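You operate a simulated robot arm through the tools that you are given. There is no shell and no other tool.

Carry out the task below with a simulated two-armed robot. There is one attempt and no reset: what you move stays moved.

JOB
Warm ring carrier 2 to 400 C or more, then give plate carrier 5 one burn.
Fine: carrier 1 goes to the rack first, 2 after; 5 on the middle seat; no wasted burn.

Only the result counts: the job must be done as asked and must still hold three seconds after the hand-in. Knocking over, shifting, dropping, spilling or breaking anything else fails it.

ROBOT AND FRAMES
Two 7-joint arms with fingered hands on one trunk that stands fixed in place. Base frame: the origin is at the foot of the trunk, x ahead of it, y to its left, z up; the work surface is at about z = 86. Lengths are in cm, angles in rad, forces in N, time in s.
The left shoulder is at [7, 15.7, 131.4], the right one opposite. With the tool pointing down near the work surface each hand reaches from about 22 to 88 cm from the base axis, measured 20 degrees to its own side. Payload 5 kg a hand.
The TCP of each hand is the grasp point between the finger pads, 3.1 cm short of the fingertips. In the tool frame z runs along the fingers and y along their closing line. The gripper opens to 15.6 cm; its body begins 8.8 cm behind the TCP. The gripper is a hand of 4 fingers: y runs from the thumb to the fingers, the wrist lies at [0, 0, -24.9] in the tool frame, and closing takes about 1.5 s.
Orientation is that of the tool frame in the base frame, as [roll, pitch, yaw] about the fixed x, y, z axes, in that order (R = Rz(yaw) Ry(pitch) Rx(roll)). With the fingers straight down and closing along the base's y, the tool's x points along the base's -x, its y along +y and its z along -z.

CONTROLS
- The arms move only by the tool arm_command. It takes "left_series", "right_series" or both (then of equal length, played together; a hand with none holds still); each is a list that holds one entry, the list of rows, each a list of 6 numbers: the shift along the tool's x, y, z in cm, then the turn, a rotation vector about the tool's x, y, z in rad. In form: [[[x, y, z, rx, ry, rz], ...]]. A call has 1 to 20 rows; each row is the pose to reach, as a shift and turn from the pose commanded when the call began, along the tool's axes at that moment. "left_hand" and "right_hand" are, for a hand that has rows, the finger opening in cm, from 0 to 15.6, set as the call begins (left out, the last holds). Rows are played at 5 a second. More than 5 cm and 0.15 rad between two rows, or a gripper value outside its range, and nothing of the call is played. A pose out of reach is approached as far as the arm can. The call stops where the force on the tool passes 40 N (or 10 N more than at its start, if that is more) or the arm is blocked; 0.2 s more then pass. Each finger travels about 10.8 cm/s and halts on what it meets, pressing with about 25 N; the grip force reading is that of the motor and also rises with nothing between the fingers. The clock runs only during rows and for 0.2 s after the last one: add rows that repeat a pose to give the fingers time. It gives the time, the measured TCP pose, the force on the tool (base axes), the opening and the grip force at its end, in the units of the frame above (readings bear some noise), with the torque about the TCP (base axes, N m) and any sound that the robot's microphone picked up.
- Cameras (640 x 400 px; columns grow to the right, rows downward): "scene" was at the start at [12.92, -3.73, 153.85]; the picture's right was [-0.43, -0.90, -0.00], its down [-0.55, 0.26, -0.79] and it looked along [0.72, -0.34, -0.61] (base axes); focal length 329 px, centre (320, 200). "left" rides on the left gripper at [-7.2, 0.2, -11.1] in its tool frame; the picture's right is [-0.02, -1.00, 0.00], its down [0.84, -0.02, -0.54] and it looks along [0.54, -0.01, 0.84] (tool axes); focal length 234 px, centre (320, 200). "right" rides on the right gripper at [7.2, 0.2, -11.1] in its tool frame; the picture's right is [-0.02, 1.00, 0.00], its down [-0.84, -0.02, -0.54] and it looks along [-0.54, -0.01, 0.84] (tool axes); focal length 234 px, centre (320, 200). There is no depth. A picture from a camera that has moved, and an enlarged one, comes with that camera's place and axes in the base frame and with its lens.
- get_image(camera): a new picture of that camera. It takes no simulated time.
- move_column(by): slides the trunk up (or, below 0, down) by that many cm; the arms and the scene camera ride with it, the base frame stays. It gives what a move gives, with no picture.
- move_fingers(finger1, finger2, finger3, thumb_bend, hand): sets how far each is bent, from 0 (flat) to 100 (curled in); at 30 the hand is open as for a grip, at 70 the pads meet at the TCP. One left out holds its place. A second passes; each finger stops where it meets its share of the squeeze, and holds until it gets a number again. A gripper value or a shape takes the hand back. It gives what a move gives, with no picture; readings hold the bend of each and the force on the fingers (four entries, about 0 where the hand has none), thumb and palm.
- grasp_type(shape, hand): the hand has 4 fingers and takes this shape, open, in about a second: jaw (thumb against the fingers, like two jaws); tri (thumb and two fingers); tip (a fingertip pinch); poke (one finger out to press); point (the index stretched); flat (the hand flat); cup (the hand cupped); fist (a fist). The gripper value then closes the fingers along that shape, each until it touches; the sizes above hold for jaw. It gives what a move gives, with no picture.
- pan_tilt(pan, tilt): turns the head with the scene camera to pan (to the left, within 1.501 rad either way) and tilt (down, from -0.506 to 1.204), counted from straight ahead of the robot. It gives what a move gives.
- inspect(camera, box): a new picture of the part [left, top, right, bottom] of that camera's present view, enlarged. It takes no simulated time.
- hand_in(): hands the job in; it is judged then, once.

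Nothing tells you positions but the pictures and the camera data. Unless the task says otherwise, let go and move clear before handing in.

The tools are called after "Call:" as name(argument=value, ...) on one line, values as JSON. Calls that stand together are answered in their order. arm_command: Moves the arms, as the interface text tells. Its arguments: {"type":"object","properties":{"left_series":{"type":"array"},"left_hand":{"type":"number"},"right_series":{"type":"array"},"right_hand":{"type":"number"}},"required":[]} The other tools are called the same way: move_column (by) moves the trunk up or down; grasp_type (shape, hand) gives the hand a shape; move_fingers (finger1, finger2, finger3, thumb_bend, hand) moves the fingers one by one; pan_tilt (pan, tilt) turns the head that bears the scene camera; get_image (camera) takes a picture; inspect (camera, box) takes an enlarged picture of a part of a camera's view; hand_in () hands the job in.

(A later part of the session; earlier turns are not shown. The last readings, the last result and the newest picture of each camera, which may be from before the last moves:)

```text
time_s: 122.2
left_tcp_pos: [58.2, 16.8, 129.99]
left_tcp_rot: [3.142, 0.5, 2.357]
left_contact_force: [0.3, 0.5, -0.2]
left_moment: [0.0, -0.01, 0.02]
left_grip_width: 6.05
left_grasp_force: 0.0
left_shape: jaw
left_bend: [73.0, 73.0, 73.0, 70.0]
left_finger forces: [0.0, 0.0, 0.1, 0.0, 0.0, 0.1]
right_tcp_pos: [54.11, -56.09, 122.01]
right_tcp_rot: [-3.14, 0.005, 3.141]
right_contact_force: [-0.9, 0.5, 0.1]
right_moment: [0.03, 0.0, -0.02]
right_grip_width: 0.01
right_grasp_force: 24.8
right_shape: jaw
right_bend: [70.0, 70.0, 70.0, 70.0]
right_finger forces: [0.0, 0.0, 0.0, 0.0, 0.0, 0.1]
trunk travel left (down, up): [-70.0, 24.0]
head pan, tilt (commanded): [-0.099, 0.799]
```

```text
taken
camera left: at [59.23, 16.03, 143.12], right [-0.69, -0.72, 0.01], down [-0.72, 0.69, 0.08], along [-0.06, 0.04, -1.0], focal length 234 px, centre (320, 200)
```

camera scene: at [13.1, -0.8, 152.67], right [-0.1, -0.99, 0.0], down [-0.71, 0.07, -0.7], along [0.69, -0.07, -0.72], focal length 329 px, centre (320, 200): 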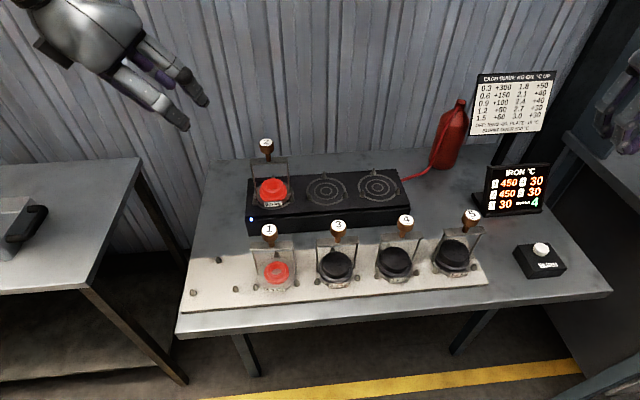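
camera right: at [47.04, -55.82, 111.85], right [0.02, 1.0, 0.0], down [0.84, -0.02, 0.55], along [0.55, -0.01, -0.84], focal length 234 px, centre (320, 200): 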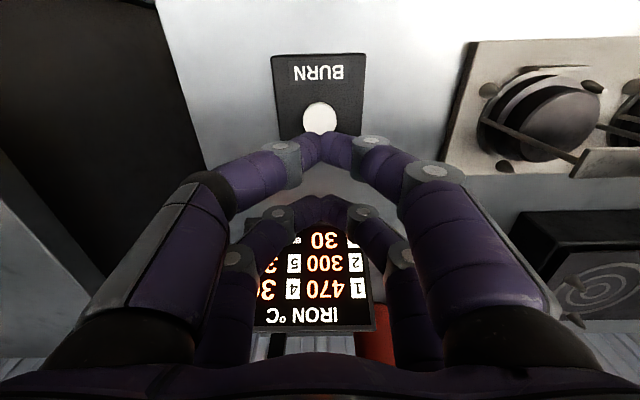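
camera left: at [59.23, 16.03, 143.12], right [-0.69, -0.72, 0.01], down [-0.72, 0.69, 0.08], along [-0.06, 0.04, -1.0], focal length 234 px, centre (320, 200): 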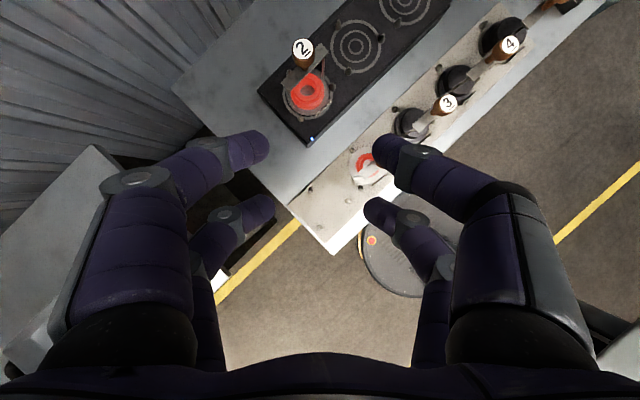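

The left hand is leaned and looking down at the bench, with carrier 2 ahead. I'll zoom in to get its knob position accurately.

Call:
inspect(camera="scene", box=[225, 120, 315, 220])

Call:
inspect(camera="left", box=[250, 20, 370, 140])

Call:
inspect(camera="left", box=[280, 100, 440, 260])

```text
4.00 times, centred on (270, 170) of scene
camera zoom: at [13.1, -0.8, 152.67], right [-0.1, -0.99, 0.0], down [-0.71, 0.07, -0.7], along [0.69, -0.07, -0.72], focal length 1318 px, centre (520, 320)
```

zoom: 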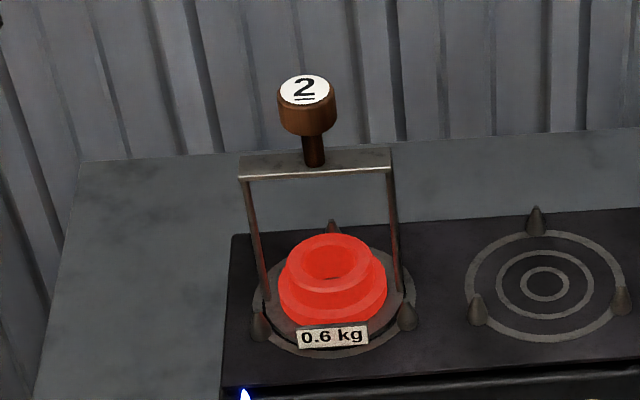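

```text
3.33 times, centred on (310, 80) of left
camera zoom: at [59.23, 16.03, 143.12], right [-0.69, -0.72, 0.01], down [-0.72, 0.69, 0.08], along [-0.06, 0.04, -1.0], focal length 781 px, centre (353, 600)
```

zoom: 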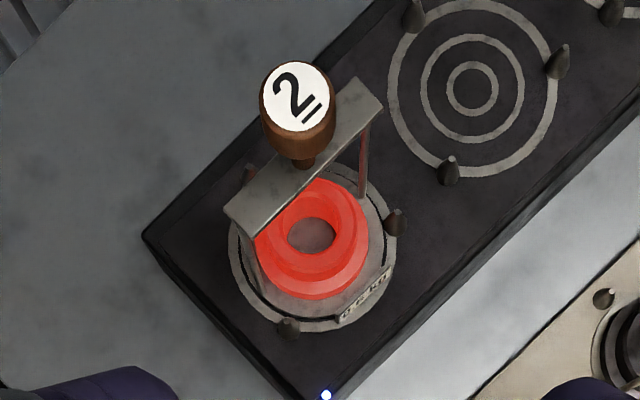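

```text
2.50 times, centred on (360, 180) of left
camera zoom: at [59.23, 16.03, 143.12], right [-0.69, -0.72, 0.01], down [-0.72, 0.69, 0.08], along [-0.06, 0.04, -1.0], focal length 585 px, centre (220, 250)
```

zoom: 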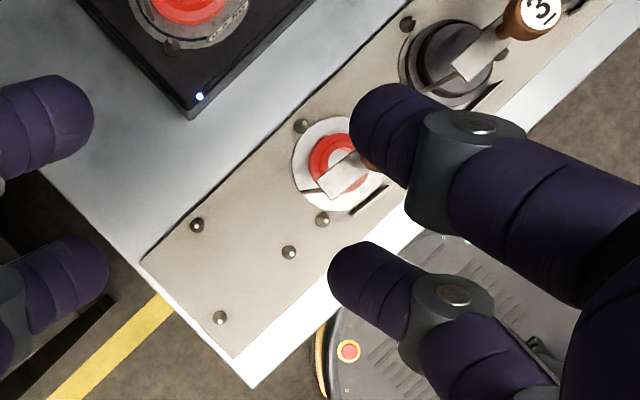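

Knob 2 is at about (73.4, 5.0, 109.75), the same height as knob 1 was. I'll move the left hand to hover just above it in the leaned pose.

Call:
arm_command(left_series=[[[-2.04, 0.49, 2.92, 0, 0, 0], [-4.09, 0.97, 5.83, 0, 0, 0], [-6.13, 1.46, 8.75, 0, 0, 0], [-8.18, 1.94, 11.66, 0, 0, 0], [-10.22, 2.43, 14.58, 0, 0, 0], [-10.22, 2.43, 14.58, 0, 0, 0]]], left_hand=6)

Call:
get_image(camera="left")

Call:
get_image(camera="scene")

```text
time_s: 123.6
left_tcp_pos: [71.28, 7.22, 121.99]
left_tcp_rot: [-3.141, 0.501, 2.359]
left_contact_force: [-0.4, 0.6, 0.3]
left_moment: [0.01, -0.01, 0.0]
left_grip_width: 6.01
left_grasp_force: 0.1
left_shape: jaw
left_bend: [73.0, 73.0, 73.0, 70.0]
left_finger forces: [0.0, 0.0, 0.1, 0.1, 0.1, 0.1]
right_tcp_pos: [53.93, -55.94, 122.08]
right_tcp_rot: [-3.14, 0.004, -3.14]
right_contact_force: [-0.5, -0.5, 0.3]
right_moment: [0.0, -0.01, -0.01]
right_grip_width: 0.02
right_grasp_force: 24.9
right_shape: jaw
right_bend: [70.0, 70.0, 70.0, 70.0]
right_finger forces: [0.1, 0.1, 0.0, 0.0, 0.1, 0.1]
trunk travel left (down, up): [-70.0, 24.0]
head pan, tilt (commanded): [-0.099, 0.799]
```

```text
taken
camera left: at [72.26, 6.65, 135.1], right [-0.69, -0.72, 0.01], down [-0.72, 0.69, 0.07], along [-0.06, 0.04, -1.0], focal length 234 px, centre (320, 200)
```

left: 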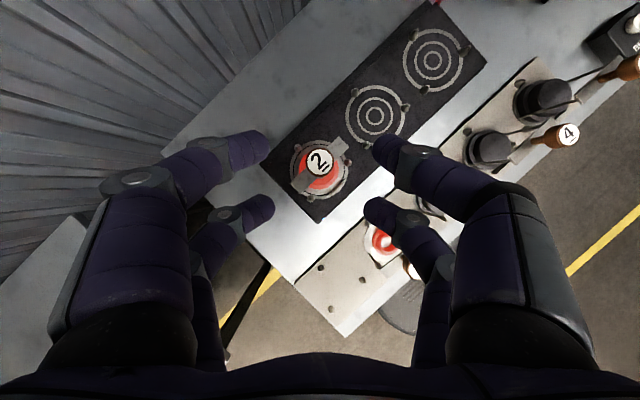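

```text
taken
camera scene: at [13.0, -0.75, 152.68], right [-0.1, -1.0, 0.0], down [-0.71, 0.07, -0.7], along [0.69, -0.07, -0.72], focal length 329 px, centre (320, 200)
```

scene: 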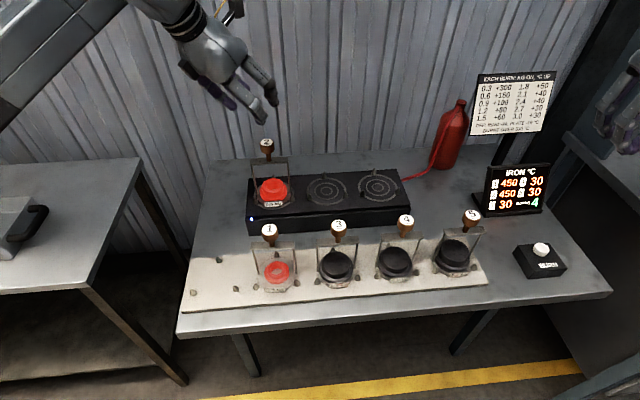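

The hover is on target. I'll lower straight down 10 cm and check the aim again.

Call:
arm_command(left_series=[[[1.4, 0, 2.7, 0, 0, 0], [2.8, 0, 5.4, 0, 0, 0], [3.9, 0, 7.4, 0, 0, 0], [4.67, 0, 8.84, 0, 0, 0], [4.67, 0, 8.84, 0, 0, 0]]], left_hand=6)

Call:
get_image(camera="left")

Call:
inspect(camera="scene", box=[190, 70, 320, 210])

```text
time_s: 124.8
left_tcp_pos: [71.25, 7.02, 111.95]
left_tcp_rot: [3.141, 0.5, 2.357]
left_contact_force: [0.5, 0.5, -0.5]
left_moment: [0.02, 0.02, -0.02]
left_grip_width: 6.03
left_grasp_force: 0.1
left_shape: jaw
left_bend: [73.0, 73.0, 73.0, 70.0]
left_finger forces: [0.0, 0.0, 0.1, 0.0, 0.1, 0.1]
right_tcp_pos: [54.01, -55.93, 121.99]
right_tcp_rot: [-3.139, 0.006, -3.141]
right_contact_force: [-0.5, 0.3, 0.6]
right_moment: [0.01, -0.04, 0.01]
right_grip_width: 0.01
right_grasp_force: 25.3
right_shape: jaw
right_bend: [70.0, 70.0, 70.0, 70.0]
right_finger forces: [0.0, 0.1, 0.0, 0.0, 0.0, 0.0]
trunk travel left (down, up): [-70.0, 24.0]
head pan, tilt (commanded): [-0.099, 0.799]
```

```text
taken
camera left: at [72.25, 6.4, 125.12], right [-0.69, -0.72, 0.01], down [-0.72, 0.69, 0.08], along [-0.06, 0.04, -1.0], focal length 234 px, centre (320, 200)
```

left: 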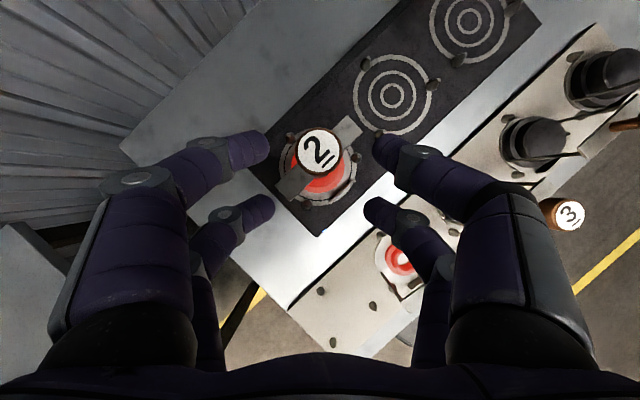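

```text
2.86 times, centred on (255, 140) of scene
camera zoom: at [13.08, -0.8, 152.67], right [-0.1, -1.0, 0.0], down [-0.71, 0.07, -0.7], along [0.69, -0.07, -0.72], focal length 941 px, centre (506, 371)
```

zoom: 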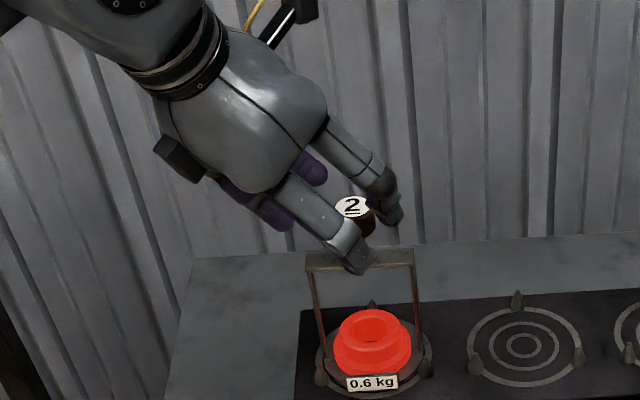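

The knob is centred between the far fingertips. I'll descend the last 2.6 cm.

Call:
arm_command(left_series=[[[0.4, 0.01, 0.8, 0, 0, 0], [0.8, 0.02, 1.6, 0, 0, 0], [1.18, 0.03, 2.38, 0, 0, 0], [1.18, 0.03, 2.38, 0, 0, 0]]], left_hand=5.5)

Call:
inspect(camera="left", box=[200, 80, 440, 260])

Call:
inspect(camera="scene", box=[220, 110, 320, 210])

```text
time_s: 125.8
left_tcp_pos: [71.37, 6.98, 109.36]
left_tcp_rot: [-3.141, 0.501, 2.358]
left_contact_force: [-1.4, 0.3, 0.4]
left_moment: [0.04, 0.0, -0.05]
left_grip_width: 5.55
left_grasp_force: 0.0
left_shape: jaw
left_bend: [73.0, 73.0, 73.0, 70.0]
left_finger forces: [0.0, 0.0, 0.1, 0.1, 0.1, 0.0]
right_tcp_pos: [54.14, -55.91, 121.95]
right_tcp_rot: [-3.139, 0.005, 3.142]
right_contact_force: [1.0, -0.1, 0.4]
right_moment: [-0.02, 0.01, -0.02]
right_grip_width: 0.02
right_grasp_force: 24.6
right_shape: jaw
right_bend: [70.0, 70.0, 70.0, 70.0]
right_finger forces: [0.1, 0.0, 0.1, 0.1, 0.0, 0.1]
trunk travel left (down, up): [-70.0, 24.0]
head pan, tilt (commanded): [-0.099, 0.799]
```

```text
2.22 times, centred on (320, 170) of left
camera zoom: at [72.38, 6.34, 122.53], right [-0.69, -0.72, 0.01], down [-0.72, 0.69, 0.08], along [-0.06, 0.04, -1.0], focal length 520 px, centre (320, 267)
```

zoom: 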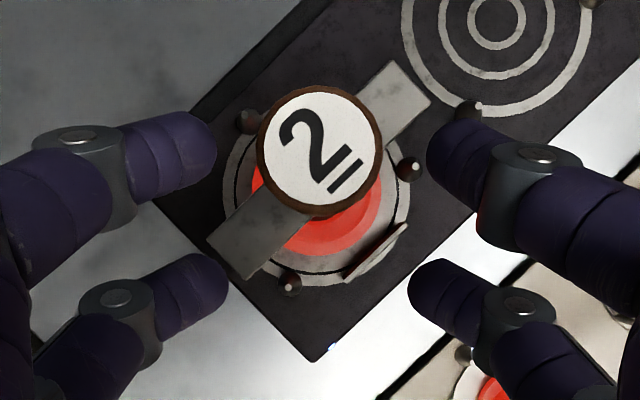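

```text
4.00 times, centred on (270, 160) of scene
camera zoom: at [13.12, -0.82, 152.66], right [-0.1, -1.0, 0.0], down [-0.71, 0.07, -0.7], along [0.69, -0.07, -0.72], focal length 1318 px, centre (520, 360)
```

zoom: 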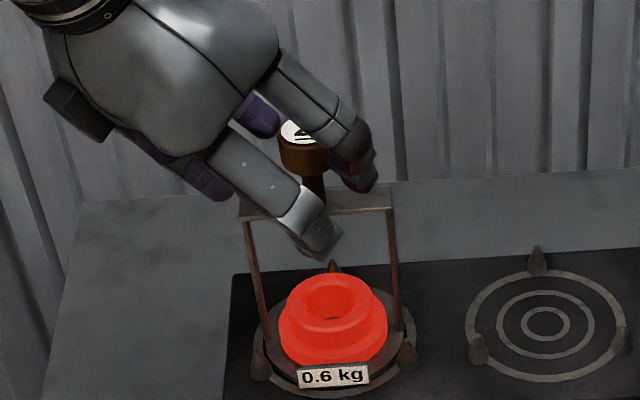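

The knob is exactly between the far pair and the near fingers clear the crossbar. Closing the left hand.

Call:
arm_command(left_series=[[[0, 0, 0, 0, 0, 0], [0, 0, 0, 0, 0, 0], [0, 0, 0, 0, 0, 0], [0, 0, 0, 0, 0, 0], [0, 0, 0, 0, 0, 0], [0, 0, 0, 0, 0, 0], [0, 0, 0, 0, 0, 0], [0, 0, 0, 0, 0, 0]]], left_hand=0)

Call:
inspect(camera="left", box=[200, 80, 440, 260])

Call:
inspect(camera="scene", box=[220, 110, 320, 210])

```text
time_s: 127.6
left_tcp_pos: [71.47, 6.94, 109.26]
left_tcp_rot: [3.141, 0.499, 2.359]
left_contact_force: [-0.1, -0.8, 0.2]
left_moment: [0.02, 0.09, -0.02]
left_grip_width: 1.26
left_grasp_force: 25.0
left_shape: jaw
left_bend: [73.0, 70.0, 70.0, 70.0]
left_finger forces: [21.7, 0.0, 0.0, 0.0, 22.3, 0.0]
right_tcp_pos: [54.1, -55.96, 121.9]
right_tcp_rot: [-3.14, 0.003, -3.141]
right_contact_force: [0.6, 0.3, 0.3]
right_moment: [0.02, -0.01, 0.01]
right_grip_width: 0.02
right_grasp_force: 24.9
right_shape: jaw
right_bend: [70.0, 70.0, 70.0, 70.0]
right_finger forces: [0.0, 0.1, 0.0, 0.1, 0.0, 0.0]
trunk travel left (down, up): [-70.0, 24.0]
head pan, tilt (commanded): [-0.099, 0.799]
```

```text
2.22 times, centred on (320, 170) of left
camera zoom: at [72.39, 6.32, 122.51], right [-0.69, -0.72, 0.01], down [-0.72, 0.69, 0.08], along [-0.06, 0.04, -1.0], focal length 520 px, centre (320, 267)
```

zoom: 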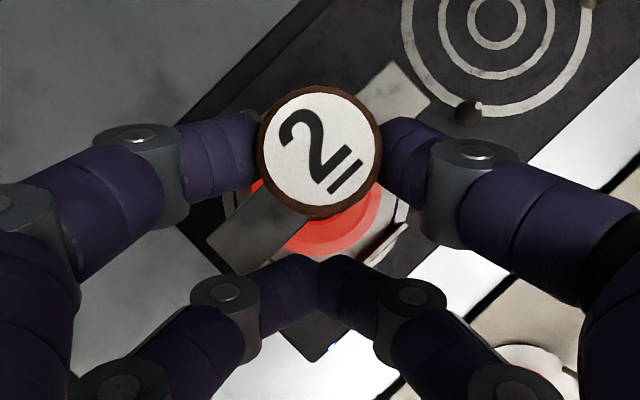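

```text
4.00 times, centred on (270, 160) of scene
camera zoom: at [13.15, -0.84, 152.66], right [-0.1, -1.0, 0.0], down [-0.71, 0.07, -0.7], along [0.69, -0.07, -0.72], focal length 1318 px, centre (520, 360)
```

zoom: 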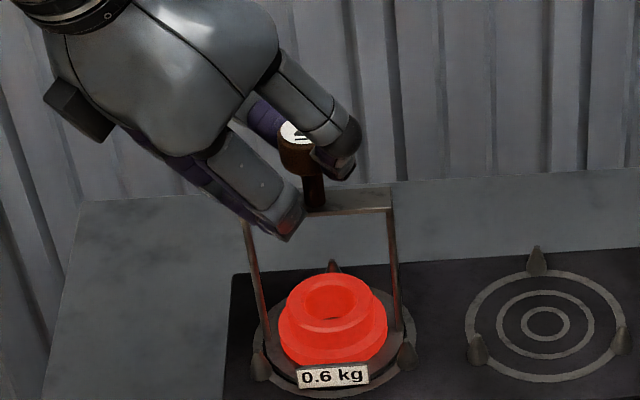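

Gripped with about 22 N on finger 1 and the thumb. I'll lift carrier 2 straight up.

Call:
arm_command(left_series=[[[-0.24, 0, -0.44, 0, 0, 0], [-0.48, 0, -0.88, 0, 0, 0], [-0.86, 0, -1.58, 0, 0, 0], [-1.34, 0, -2.46, 0, 0, 0], [-1.92, 0, -3.51, 0, 0, 0], [-2.64, 0, -4.83, 0, 0, 0], [-3.36, 0, -6.14, 0, 0, 0], [-4.08, 0, -7.46, 0, 0, 0], [-4.79, 0, -8.78, 0, 0, 0], [-5.51, 0, -10.09, 0, 0, 0], [-6.23, 0, -11.41, 0, 0, 0], [-6.71, 0, -12.29, 0, 0, 0], [-6.71, 0, -12.29, 0, 0, 0]]])

Call:
get_image(camera="scene")

Call:
get_image(camera="left")

```text
time_s: 130.4
left_tcp_pos: [71.5, 6.96, 123.37]
left_tcp_rot: [-3.14, 0.5, 2.359]
left_contact_force: [-0.6, -0.6, -5.9]
left_moment: [0.14, 0.15, -0.01]
left_grip_width: 1.22
left_grasp_force: 25.2
left_shape: jaw
left_bend: [73.0, 70.0, 70.0, 70.0]
left_finger forces: [21.5, 0.0, 0.0, 0.0, 21.6, 0.0]
right_tcp_pos: [54.11, -55.96, 122.06]
right_tcp_rot: [-3.139, 0.003, -3.14]
right_contact_force: [1.2, 0.1, 0.7]
right_moment: [0.04, -0.01, -0.01]
right_grip_width: 0.01
right_grasp_force: 24.8
right_shape: jaw
right_bend: [70.0, 70.0, 70.0, 70.0]
right_finger forces: [0.0, 0.0, 0.1, 0.1, 0.0, 0.0]
trunk travel left (down, up): [-70.0, 24.0]
head pan, tilt (commanded): [-0.099, 0.799]
```

```text
taken
camera scene: at [13.24, -0.82, 152.65], right [-0.1, -1.0, 0.0], down [-0.71, 0.07, -0.7], along [0.69, -0.07, -0.72], focal length 329 px, centre (320, 200)
```

scene: 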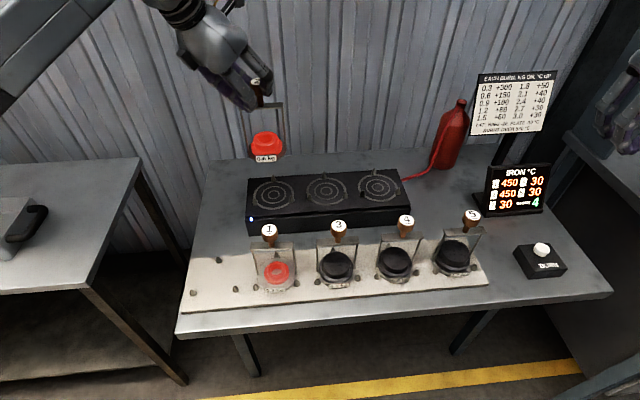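

```text
taken
camera left: at [72.48, 6.33, 136.5], right [-0.69, -0.72, 0.01], down [-0.72, 0.69, 0.08], along [-0.06, 0.04, -1.0], focal length 234 px, centre (320, 200)
```

left: 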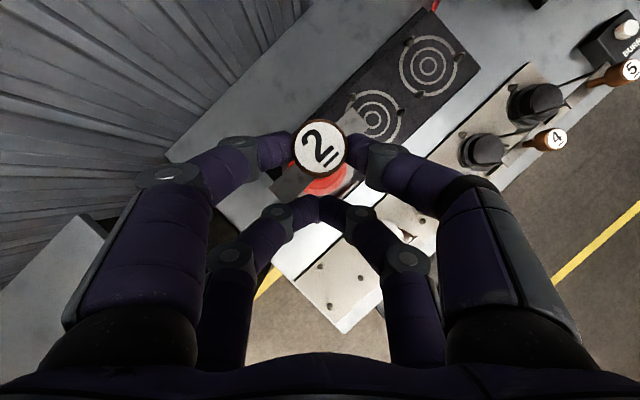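

Carrier 2 is up and steady. I'll carry it back and left to above the leftmost rack seat at (53.85, 18.6).

Call:
arm_command(left_series=[[[0.41, -0.08, -0.23, 0, 0, 0], [1.44, -0.3, -0.79, 0, 0, 0], [2.88, -0.59, -1.58, 0, 0, 0], [4.53, -0.93, -2.48, 0, 0, 0], [6.18, -1.27, -3.38, 0, 0, 0], [7.83, -1.61, -4.28, 0, 0, 0], [9.48, -1.95, -5.18, 0, 0, 0], [11.12, -2.29, -6.08, 0, 0, 0], [12.77, -2.63, -6.98, 0, 0, 0], [14.42, -2.97, -7.88, 0, 0, 0], [16.07, -3.31, -8.78, 0, 0, 0], [17.72, -3.65, -9.68, 0, 0, 0], [19.16, -3.94, -10.46, 0, 0, 0], [20.19, -4.16, -11.03, 0, 0, 0], [20.6, -4.24, -11.25, 0, 0, 0], [20.6, -4.24, -11.25, 0, 0, 0]]])

Call:
get_image(camera="scene")

Call:
inspect(camera="scene", box=[140, 130, 300, 310])

Call:
get_image(camera="left")

```text
time_s: 133.8
left_tcp_pos: [51.71, 20.65, 123.24]
left_tcp_rot: [3.141, 0.499, 2.356]
left_contact_force: [0.4, -0.6, -7.4]
left_moment: [0.13, 0.13, -0.04]
left_grip_width: 1.19
left_grasp_force: 25.1
left_shape: jaw
left_bend: [73.0, 70.0, 70.0, 70.0]
left_finger forces: [21.7, 0.0, 0.1, 0.0, 21.5, 0.1]
right_tcp_pos: [54.15, -55.97, 122.01]
right_tcp_rot: [-3.139, 0.004, 3.141]
right_contact_force: [0.4, 0.3, 1.0]
right_moment: [0.0, 0.0, 0.01]
right_grip_width: 0.02
right_grasp_force: 25.1
right_shape: jaw
right_bend: [70.0, 70.0, 70.0, 70.0]
right_finger forces: [0.0, 0.0, 0.0, 0.1, 0.0, 0.0]
trunk travel left (down, up): [-70.0, 24.0]
head pan, tilt (commanded): [-0.099, 0.799]
```

```text
taken
camera scene: at [13.22, -0.8, 152.65], right [-0.1, -1.0, 0.0], down [-0.71, 0.07, -0.7], along [0.69, -0.07, -0.72], focal length 329 px, centre (320, 200)
```

scene: 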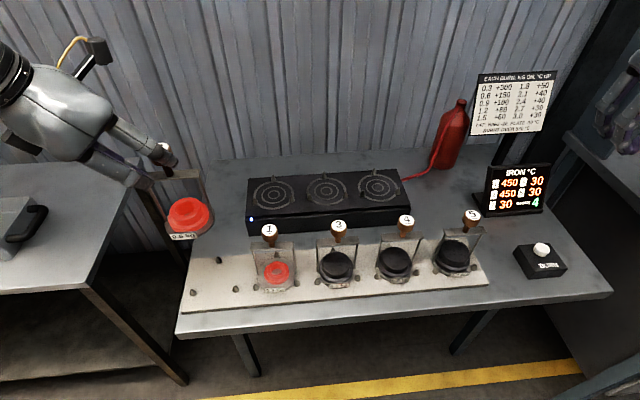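

```text
2.22 times, centred on (220, 220) of scene
camera zoom: at [13.22, -0.8, 152.65], right [-0.1, -1.0, 0.0], down [-0.71, 0.07, -0.7], along [0.69, -0.07, -0.72], focal length 732 px, centre (542, 156)
```

zoom: 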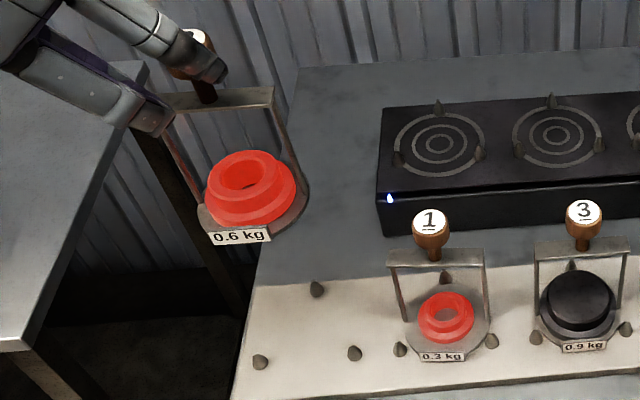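

```text
taken
camera left: at [52.82, 19.97, 136.54], right [-0.69, -0.72, 0.01], down [-0.72, 0.69, 0.08], along [-0.06, 0.04, -1.0], focal length 234 px, centre (320, 200)
```

left: 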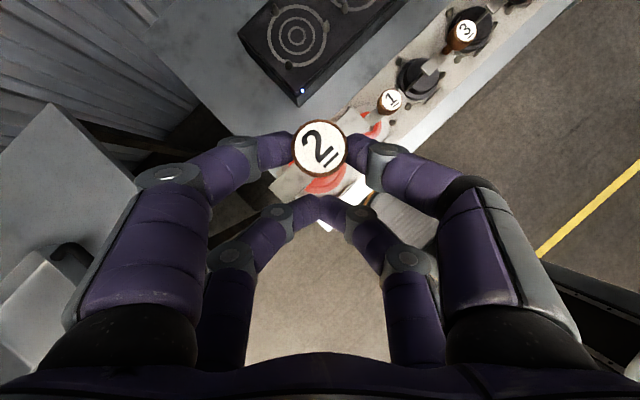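

It hangs within a couple of millimetres of true over the leftmost seat. I'll lower it 17 cm.

Call:
arm_command(left_series=[[[0.24, 0, 0.44, 0, 0, 0], [0.72, 0, 1.32, 0, 0, 0], [1.44, 0, 2.63, 0, 0, 0], [2.25, 0, 4.12, 0, 0, 0], [3.07, 0, 5.62, 0, 0, 0], [3.88, 0, 7.11, 0, 0, 0], [4.7, 0, 8.6, 0, 0, 0], [5.51, 0, 10.09, 0, 0, 0], [6.33, 0, 11.58, 0, 0, 0], [7.05, 0, 12.9, 0, 0, 0], [7.67, 0, 14.04, 0, 0, 0], [8.1, 0, 14.83, 0, 0, 0], [8.25, 0, 15.09, 0, 0, 0], [8.25, 0, 15.09, 0, 0, 0]]])

Call:
inspect(camera="scene", box=[160, 190, 300, 320])

Call:
get_image(camera="left")

```text
time_s: 136.8
left_tcp_pos: [51.97, 20.43, 106.03]
left_tcp_rot: [3.141, 0.499, 2.36]
left_contact_force: [0.9, -0.2, -7.0]
left_moment: [0.16, 0.2, 0.03]
left_grip_width: 1.22
left_grasp_force: 25.3
left_shape: jaw
left_bend: [73.0, 70.0, 70.0, 70.0]
left_finger forces: [21.5, 0.0, 0.1, 0.0, 21.6, 0.0]
right_tcp_pos: [54.24, -55.98, 121.93]
right_tcp_rot: [-3.137, 0.005, -3.141]
right_contact_force: [-1.0, 1.1, 0.0]
right_moment: [-0.01, -0.02, 0.01]
right_grip_width: 0.0
right_grasp_force: 25.4
right_shape: jaw
right_bend: [70.0, 70.0, 70.0, 70.0]
right_finger forces: [0.0, 0.0, 0.1, 0.0, 0.0, 0.0]
trunk travel left (down, up): [-70.0, 24.0]
head pan, tilt (commanded): [-0.099, 0.799]
```

```text
3.08 times, centred on (230, 255) of scene
camera zoom: at [13.19, -0.8, 152.66], right [-0.1, -1.0, 0.0], down [-0.71, 0.07, -0.7], along [0.69, -0.07, -0.72], focal length 1014 px, centre (597, 31)
```

zoom: 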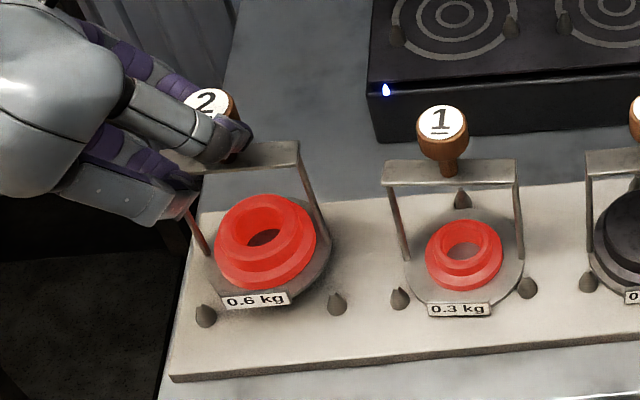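

```text
taken
camera left: at [52.96, 19.85, 119.25], right [-0.69, -0.72, 0.01], down [-0.72, 0.69, 0.08], along [-0.06, 0.04, -1.0], focal length 234 px, centre (320, 200)
```

left: 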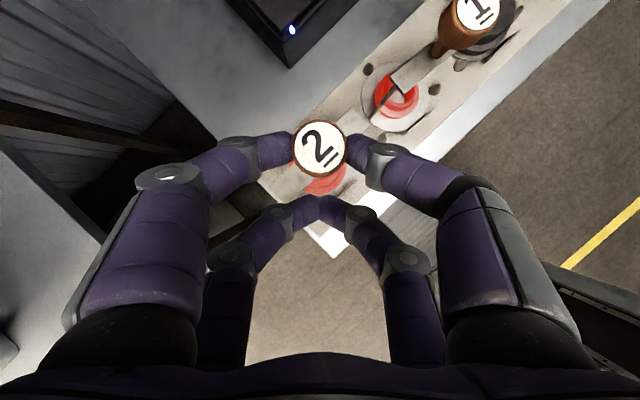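

It's now 3 cm above the rack. It looks a touch tilted, so I'll zoom in before setting it down.

Call:
inspect(camera="scene", box=[195, 230, 285, 300])

Call:
inspect(camera="left", box=[240, 100, 400, 260])

```text
5.71 times, centred on (240, 265) of scene
camera zoom: at [13.19, -0.8, 152.66], right [-0.1, -1.0, 0.0], down [-0.71, 0.07, -0.7], along [0.69, -0.07, -0.72], focal length 1882 px, centre (777, -171)
```

zoom: 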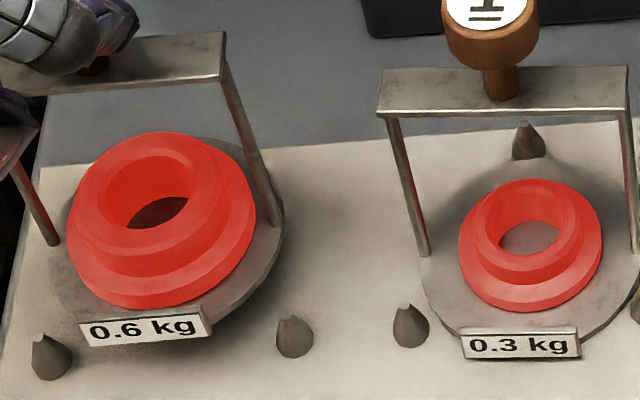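

```text
2.50 times, centred on (320, 180) of left
camera zoom: at [52.96, 19.85, 119.25], right [-0.69, -0.72, 0.01], down [-0.72, 0.69, 0.08], along [-0.06, 0.04, -1.0], focal length 585 px, centre (320, 250)
```

zoom: 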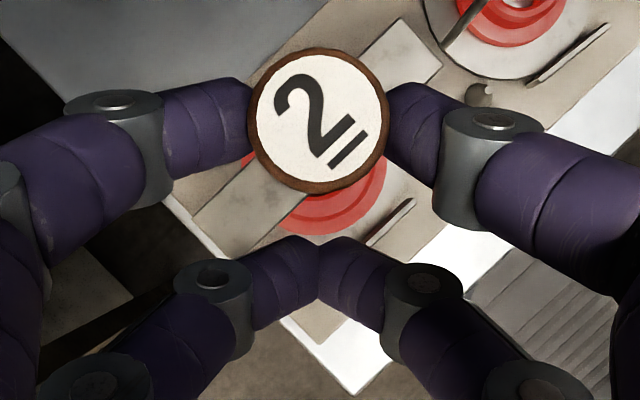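

The tilt is only about 3 degrees and the centring is good. I'll lower slowly to the rack.

Call:
arm_command(left_series=[[[0.24, 0, 0.44, 0, 0, 0], [0.48, 0, 0.88, 0, 0, 0], [0.72, 0, 1.32, 0, 0, 0], [0.91, 0, 1.67, 0, 0, 0], [1.05, 0, 1.93, 0, 0, 0], [1.15, 0, 2.11, 0, 0, 0], [1.25, 0, 2.28, 0, 0, 0], [1.25, 0, 2.28, 0, 0, 0]]])

Call:
inspect(camera="scene", box=[195, 230, 285, 310])

```text
time_s: 138.6
left_tcp_pos: [51.91, 20.73, 103.58]
left_tcp_rot: [-3.141, 0.501, 2.357]
left_contact_force: [-1.6, -0.8, -6.7]
left_moment: [0.14, 0.23, 0.01]
left_grip_width: 1.22
left_grasp_force: 25.2
left_shape: jaw
left_bend: [73.0, 70.0, 70.0, 70.0]
left_finger forces: [21.5, 0.1, 0.0, 0.1, 21.8, 0.1]
right_tcp_pos: [54.19, -55.96, 122.0]
right_tcp_rot: [-3.14, 0.003, 3.141]
right_contact_force: [0.5, -0.1, 0.2]
right_moment: [0.0, 0.01, -0.01]
right_grip_width: 0.0
right_grasp_force: 25.0
right_shape: jaw
right_bend: [70.0, 70.0, 70.0, 70.0]
right_finger forces: [0.0, 0.0, 0.0, 0.0, 0.1, 0.0]
trunk travel left (down, up): [-70.0, 24.0]
head pan, tilt (commanded): [-0.099, 0.799]
```

```text
5.00 times, centred on (240, 270) of scene
camera zoom: at [13.18, -0.8, 152.66], right [-0.1, -1.0, 0.0], down [-0.71, 0.07, -0.7], along [0.69, -0.07, -0.72], focal length 1647 px, centre (720, -150)
```

zoom: 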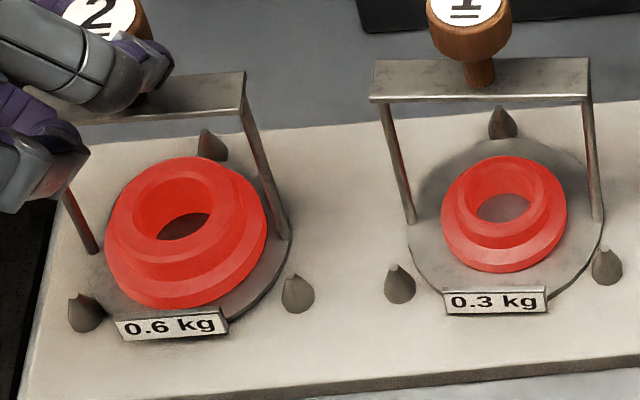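

The base hangs about half a centimetre too far left relative to its pins. I'll nudge it right and lower the last few millimetres.

Call:
arm_command(left_series=[[[-0.17, -0.09, 0.09, 0, 0, 0], [-0.34, -0.18, 0.19, 0, 0, 0], [-0.24, -0.18, 0.36, 0, 0, 0], [-0.15, -0.18, 0.54, 0, 0, 0], [-0.1, -0.18, 0.63, 0, 0, 0], [-0.1, -0.18, 0.63, 0, 0, 0]]])

Call:
inspect(camera="scene", box=[195, 230, 285, 310])

```text
time_s: 140.0
left_tcp_pos: [51.93, 20.04, 103.28]
left_tcp_rot: [3.14, 0.505, 2.358]
left_contact_force: [-4.3, 4.7, 15.7]
left_moment: [-0.29, -0.31, 0.03]
left_grip_width: 1.26
left_grasp_force: 25.1
left_shape: jaw
left_bend: [73.0, 70.0, 70.0, 71.0]
left_finger forces: [27.8, 0.0, 0.1, 0.0, 27.1, 0.0]
right_tcp_pos: [53.86, -55.92, 122.13]
right_tcp_rot: [-3.14, 0.005, 3.141]
right_contact_force: [-0.3, 0.1, 0.1]
right_moment: [0.03, -0.01, -0.01]
right_grip_width: 0.0
right_grasp_force: 25.1
right_shape: jaw
right_bend: [70.0, 70.0, 70.0, 70.0]
right_finger forces: [0.0, 0.0, 0.0, 0.1, 0.1, 0.0]
trunk travel left (down, up): [-70.0, 24.0]
head pan, tilt (commanded): [-0.099, 0.799]
```

```text
5.00 times, centred on (240, 270) of scene
camera zoom: at [12.87, -0.79, 152.71], right [-0.1, -1.0, 0.0], down [-0.71, 0.07, -0.7], along [0.69, -0.07, -0.72], focal length 1647 px, centre (720, -150)
```

zoom: 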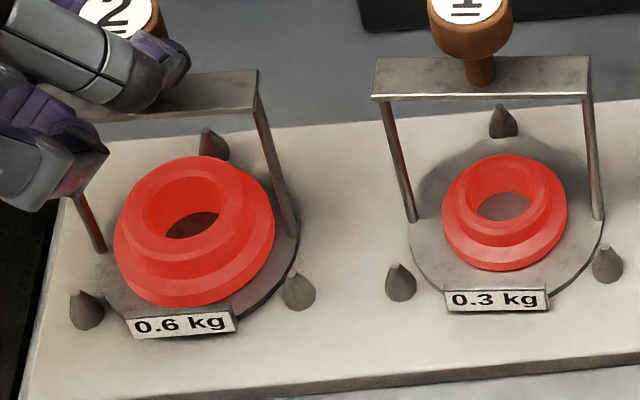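

It has touched, but one side is still raised from the slight swing tilt. I'll ease up 3 mm, lean the hand a touch more to level the carrier, and set it down again.

Call:
arm_command(left_series=[[[-0.2, 0, -0.35, 0, 0, 0], [-0.24, 0, -0.44, 0, -0.03, 0], [-0.24, 0, -0.44, 0, -0.06, 0], [-0.24, 0, -0.44, 0, -0.06, 0]]])

Call:
inspect(camera="scene", box=[195, 230, 285, 310])

```text
time_s: 141.0
left_tcp_pos: [52.01, 20.02, 103.49]
left_tcp_rot: [-3.14, 0.559, 2.359]
left_contact_force: [-0.6, -1.0, -6.8]
left_moment: [0.14, 0.26, -0.04]
left_grip_width: 1.25
left_grasp_force: 25.0
left_shape: jaw
left_bend: [73.0, 70.0, 70.0, 70.0]
left_finger forces: [23.3, 0.0, 0.0, 0.1, 23.9, 0.1]
right_tcp_pos: [54.05, -55.94, 122.03]
right_tcp_rot: [-3.14, 0.004, 3.14]
right_contact_force: [-1.6, 0.0, -0.5]
right_moment: [0.0, -0.02, -0.01]
right_grip_width: 0.0
right_grasp_force: 24.4
right_shape: jaw
right_bend: [70.0, 70.0, 70.0, 70.0]
right_finger forces: [0.0, 0.0, 0.1, 0.1, 0.1, 0.0]
trunk travel left (down, up): [-70.0, 24.0]
head pan, tilt (commanded): [-0.099, 0.799]
```

```text
5.00 times, centred on (240, 270) of scene
camera zoom: at [13.2, -0.81, 152.65], right [-0.1, -1.0, 0.0], down [-0.71, 0.07, -0.7], along [0.69, -0.07, -0.72], focal length 1647 px, centre (720, -150)
```

zoom: 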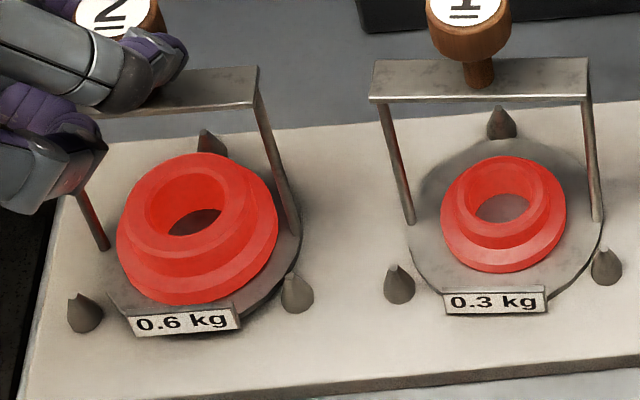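

I want a sharper read on its tilt, so I'll look closer from both cameras.

Call:
inspect(camera="scene", box=[200, 235, 265, 300])

Call:
get_image(camera="left")

Call:
inspect(camera="left", box=[240, 100, 400, 260])

```text
6.15 times, centred on (232, 268) of scene
camera zoom: at [13.2, -0.81, 152.65], right [-0.1, -1.0, 0.0], down [-0.71, 0.07, -0.7], along [0.69, -0.07, -0.72], focal length 2027 px, centre (858, -215)
```

zoom: 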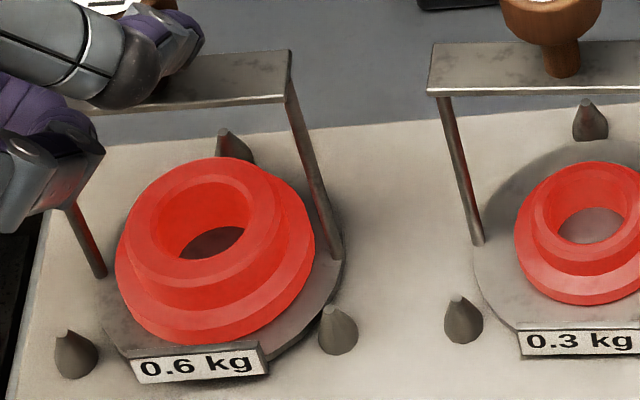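

```text
taken
camera left: at [52.49, 20.01, 116.68], right [-0.69, -0.72, 0.01], down [-0.72, 0.69, 0.02], along [-0.02, 0.0, -1.0], focal length 234 px, centre (320, 200)
```

left: 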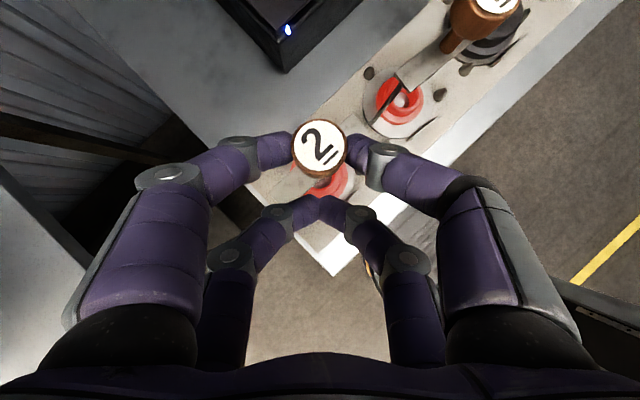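

```text
2.50 times, centred on (320, 180) of left
camera zoom: at [52.49, 20.01, 116.68], right [-0.69, -0.72, 0.01], down [-0.72, 0.69, 0.02], along [-0.02, 0.0, -1.0], focal length 585 px, centre (320, 250)
```

zoom: 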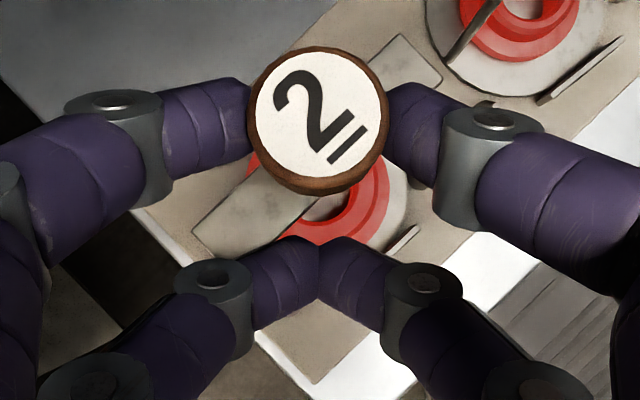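

The posts measure within about 2 degrees of vertical. Lowering again in small steps.

Call:
arm_command(left_series=[[[0.1, 0, 0.17, 0, 0, 0], [0.2, 0, 0.34, 0, 0, 0], [0.26, 0, 0.44, 0, 0, 0], [0.26, 0, 0.44, 0, 0, 0]]])

Call:
inspect(camera="scene", box=[200, 235, 265, 300])

```text
time_s: 142.0
left_tcp_pos: [52.05, 20.13, 103.2]
left_tcp_rot: [-3.14, 0.561, 2.358]
left_contact_force: [-3.0, 1.2, 1.4]
left_moment: [-0.05, 0.07, -0.02]
left_grip_width: 1.26
left_grasp_force: 25.0
left_shape: jaw
left_bend: [73.0, 70.0, 70.0, 70.0]
left_finger forces: [24.1, 0.0, 0.0, 0.0, 25.0, 0.0]
right_tcp_pos: [53.98, -56.0, 122.07]
right_tcp_rot: [-3.139, 0.005, -3.141]
right_contact_force: [0.1, -0.3, -0.6]
right_moment: [-0.02, 0.02, 0.02]
right_grip_width: 0.0
right_grasp_force: 25.4
right_shape: jaw
right_bend: [70.0, 70.0, 70.0, 70.0]
right_finger forces: [0.0, 0.1, 0.0, 0.0, 0.1, 0.1]
trunk travel left (down, up): [-70.0, 24.0]
head pan, tilt (commanded): [-0.099, 0.799]
```

```text
6.15 times, centred on (232, 268) of scene
camera zoom: at [13.07, -0.79, 152.68], right [-0.1, -1.0, 0.0], down [-0.71, 0.07, -0.7], along [0.69, -0.07, -0.72], focal length 2027 px, centre (858, -215)
```

zoom: 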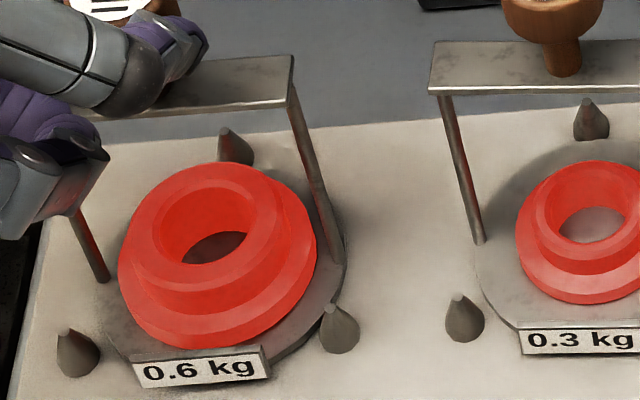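

The label sits at the same height against its pins as carrier 1's does, so it's down. I'll press a hair further, then release.

Call:
arm_command(left_series=[[[0.1, 0, 0.17, 0, 0, 0], [0.1, 0, 0.17, 0, 0, 0]]])

Call:
arm_command(left_series=[[[0, 0, 0, 0, 0, 0], [-0.1, 0, -0.17, 0, 0, 0], [-0.1, 0, -0.17, 0, 0, 0], [-0.1, 0, -0.17, 0, 0, 0], [-0.1, 0, -0.17, 0, 0, 0]]], left_hand=6)

Call:
inspect(camera="scene", box=[190, 210, 290, 310])

Call:
get_image(camera="left")

```text
time_s: 142.6
left_tcp_pos: [52.03, 20.16, 103.07]
left_tcp_rot: [3.139, 0.562, 2.358]
left_contact_force: [-3.8, 2.4, 11.8]
left_moment: [-0.3, -0.14, -0.05]
left_grip_width: 1.27
left_grasp_force: 25.1
left_shape: jaw
left_bend: [73.0, 70.0, 70.0, 70.0]
left_finger forces: [25.5, 0.0, 0.0, 0.0, 27.6, 0.0]
right_tcp_pos: [53.82, -56.0, 122.19]
right_tcp_rot: [-3.138, 0.006, -3.141]
right_contact_force: [0.2, -0.4, -0.2]
right_moment: [0.0, 0.01, 0.01]
right_grip_width: 0.0
right_grasp_force: 24.8
right_shape: jaw
right_bend: [70.0, 70.0, 70.0, 70.0]
right_finger forces: [0.0, 0.0, 0.1, 0.0, 0.0, 0.0]
trunk travel left (down, up): [-70.0, 24.0]
head pan, tilt (commanded): [-0.099, 0.799]
```

```text
time_s: 143.8
left_tcp_pos: [52.01, 19.99, 102.99]
left_tcp_rot: [3.141, 0.56, 2.359]
left_contact_force: [0.0, 0.2, -0.5]
left_moment: [0.06, 0.04, -0.01]
left_grip_width: 5.97
left_grasp_force: 0.0
left_shape: jaw
left_bend: [74.0, 74.0, 74.0, 70.0]
left_finger forces: [0.0, 0.1, 0.0, 0.1, 0.0, 0.1]
right_tcp_pos: [54.01, -55.93, 122.03]
right_tcp_rot: [-3.141, 0.005, 3.141]
right_contact_force: [-0.1, -1.3, 0.3]
right_moment: [-0.02, 0.01, -0.02]
right_grip_width: 0.01
right_grasp_force: 25.2
right_shape: jaw
right_bend: [70.0, 70.0, 70.0, 70.0]
right_finger forces: [0.1, 0.0, 0.1, 0.0, 0.0, 0.1]
trunk travel left (down, up): [-70.0, 24.0]
head pan, tilt (commanded): [-0.099, 0.799]
```

```text
4.00 times, centred on (240, 260) of scene
camera zoom: at [13.11, -0.83, 152.66], right [-0.1, -1.0, 0.0], down [-0.71, 0.07, -0.7], along [0.69, -0.07, -0.72], focal length 1318 px, centre (640, -40)
```

zoom: 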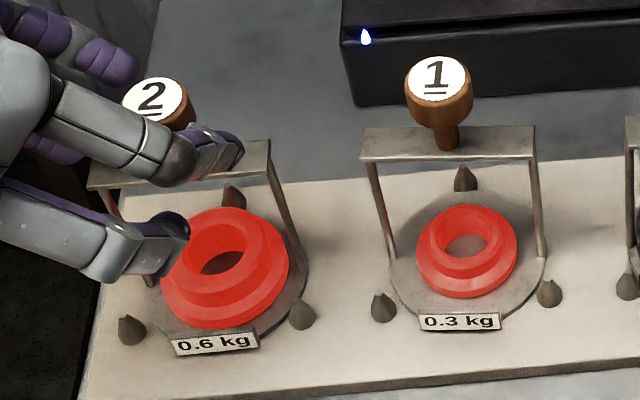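

```text
taken
camera left: at [52.43, 19.94, 116.31], right [-0.69, -0.72, 0.01], down [-0.72, 0.69, 0.02], along [-0.02, 0.0, -1.0], focal length 234 px, centre (320, 200)
```

left: 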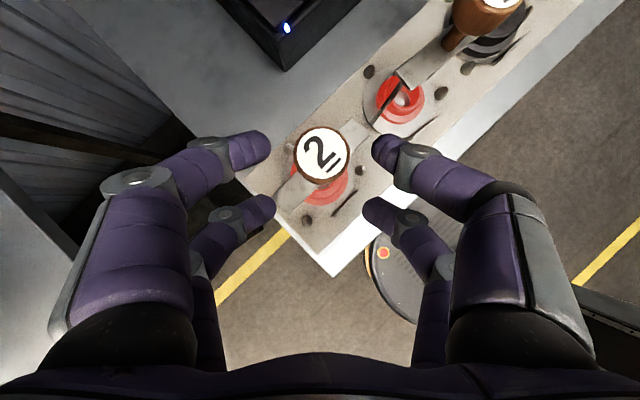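

Released, and it looks level. I'll raise the left hand straight up and check that carrier 2 is properly seated.

Call:
arm_command(left_series=[[[-0.53, 0, -0.85, 0, 0, 0], [-1.59, 0, -2.54, 0, 0, 0], [-3.19, 0, -5.08, 0, 0, 0], [-5.3, 0, -8.47, 0, 0, 0], [-7.4, 0, -11.86, 0, 0, 0], [-9.6, 0, -15.3, 0, 0, 0], [-9.6, 0, -15.3, 0, 0, 0]]])

Call:
inspect(camera="scene", box=[180, 210, 300, 310])

Call:
get_image(camera="left")

```text
time_s: 145.4
left_tcp_pos: [51.99, 20.07, 120.92]
left_tcp_rot: [3.141, 0.561, 2.358]
left_contact_force: [-0.6, 0.3, 0.3]
left_moment: [0.05, 0.04, -0.01]
left_grip_width: 5.96
left_grasp_force: 0.2
left_shape: jaw
left_bend: [74.0, 74.0, 74.0, 70.0]
left_finger forces: [0.0, 0.1, 0.0, 0.0, 0.0, 0.1]
right_tcp_pos: [54.05, -55.94, 122.0]
right_tcp_rot: [-3.139, 0.005, 3.141]
right_contact_force: [-0.3, 0.1, -0.5]
right_moment: [0.01, -0.01, 0.0]
right_grip_width: 0.0
right_grasp_force: 24.9
right_shape: jaw
right_bend: [70.0, 70.0, 70.0, 70.0]
right_finger forces: [0.0, 0.0, 0.0, 0.0, 0.1, 0.1]
trunk travel left (down, up): [-70.0, 24.0]
head pan, tilt (commanded): [-0.099, 0.799]
```

```text
4.00 times, centred on (240, 260) of scene
camera zoom: at [13.09, -0.81, 152.67], right [-0.1, -1.0, 0.0], down [-0.71, 0.07, -0.7], along [0.69, -0.07, -0.72], focal length 1318 px, centre (640, -40)
```

zoom: 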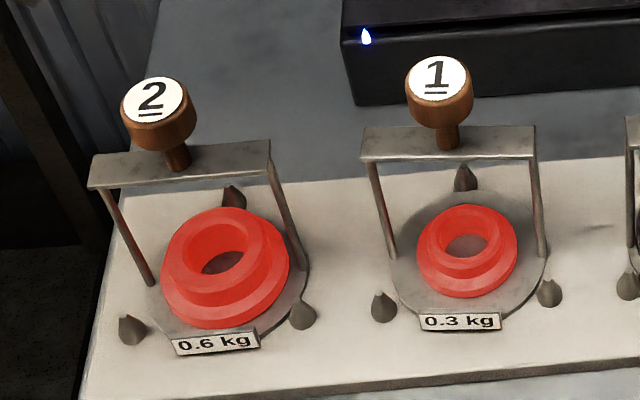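

```text
taken
camera left: at [52.41, 19.92, 134.14], right [-0.69, -0.72, 0.01], down [-0.72, 0.69, 0.02], along [-0.02, 0.0, -1.0], focal length 234 px, centre (320, 200)
```

left: 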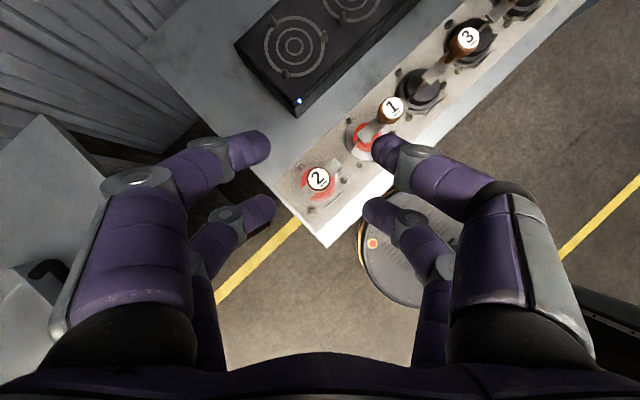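

Both rings are on the rack. Carrier 2 looks slightly right of its seat centre, so I'll zoom in to make sure it isn't riding on a pin.

Call:
inspect(camera="scene", box=[208, 250, 263, 303])

Call:
inspect(camera="left", box=[270, 90, 410, 240])

Call:
inspect(camera="scene", box=[265, 240, 320, 293])

```text
7.55 times, centred on (236, 276) of scene
camera zoom: at [13.09, -0.81, 152.67], right [-0.1, -1.0, 0.0], down [-0.71, 0.07, -0.7], along [0.69, -0.07, -0.72], focal length 2486 px, centre (958, -377)
```

zoom: 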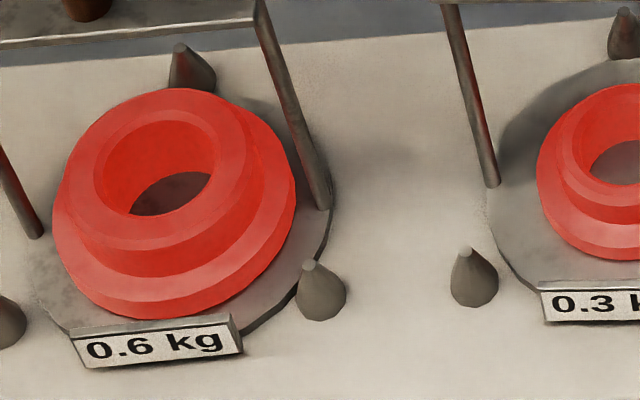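

```text
2.67 times, centred on (340, 165) of left
camera zoom: at [52.41, 19.92, 134.14], right [-0.69, -0.72, 0.01], down [-0.72, 0.69, 0.02], along [-0.02, 0.0, -1.0], focal length 624 px, centre (267, 293)
```

zoom: 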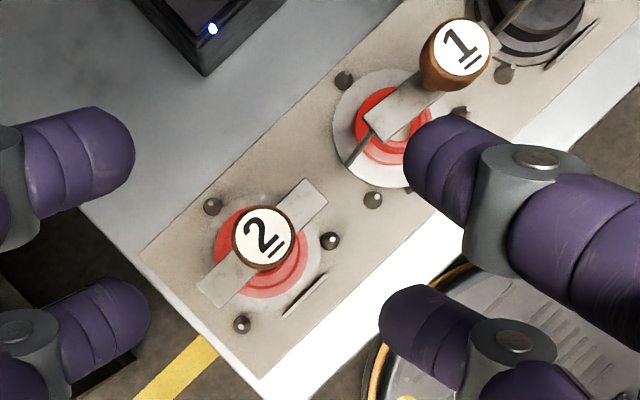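

```text
7.55 times, centred on (292, 266) of scene
camera zoom: at [13.09, -0.81, 152.67], right [-0.1, -1.0, 0.0], down [-0.71, 0.07, -0.7], along [0.69, -0.07, -0.72], focal length 2486 px, centre (528, -302)
```

zoom: 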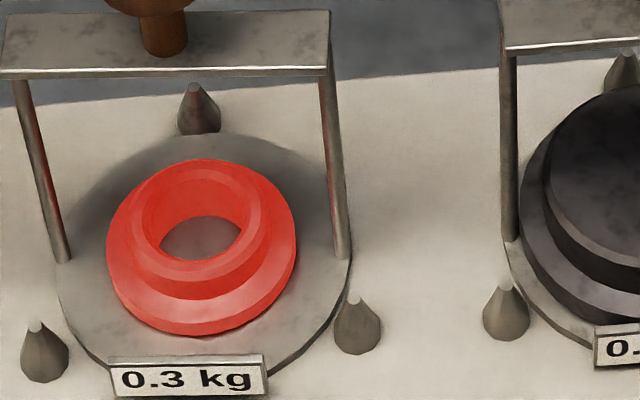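

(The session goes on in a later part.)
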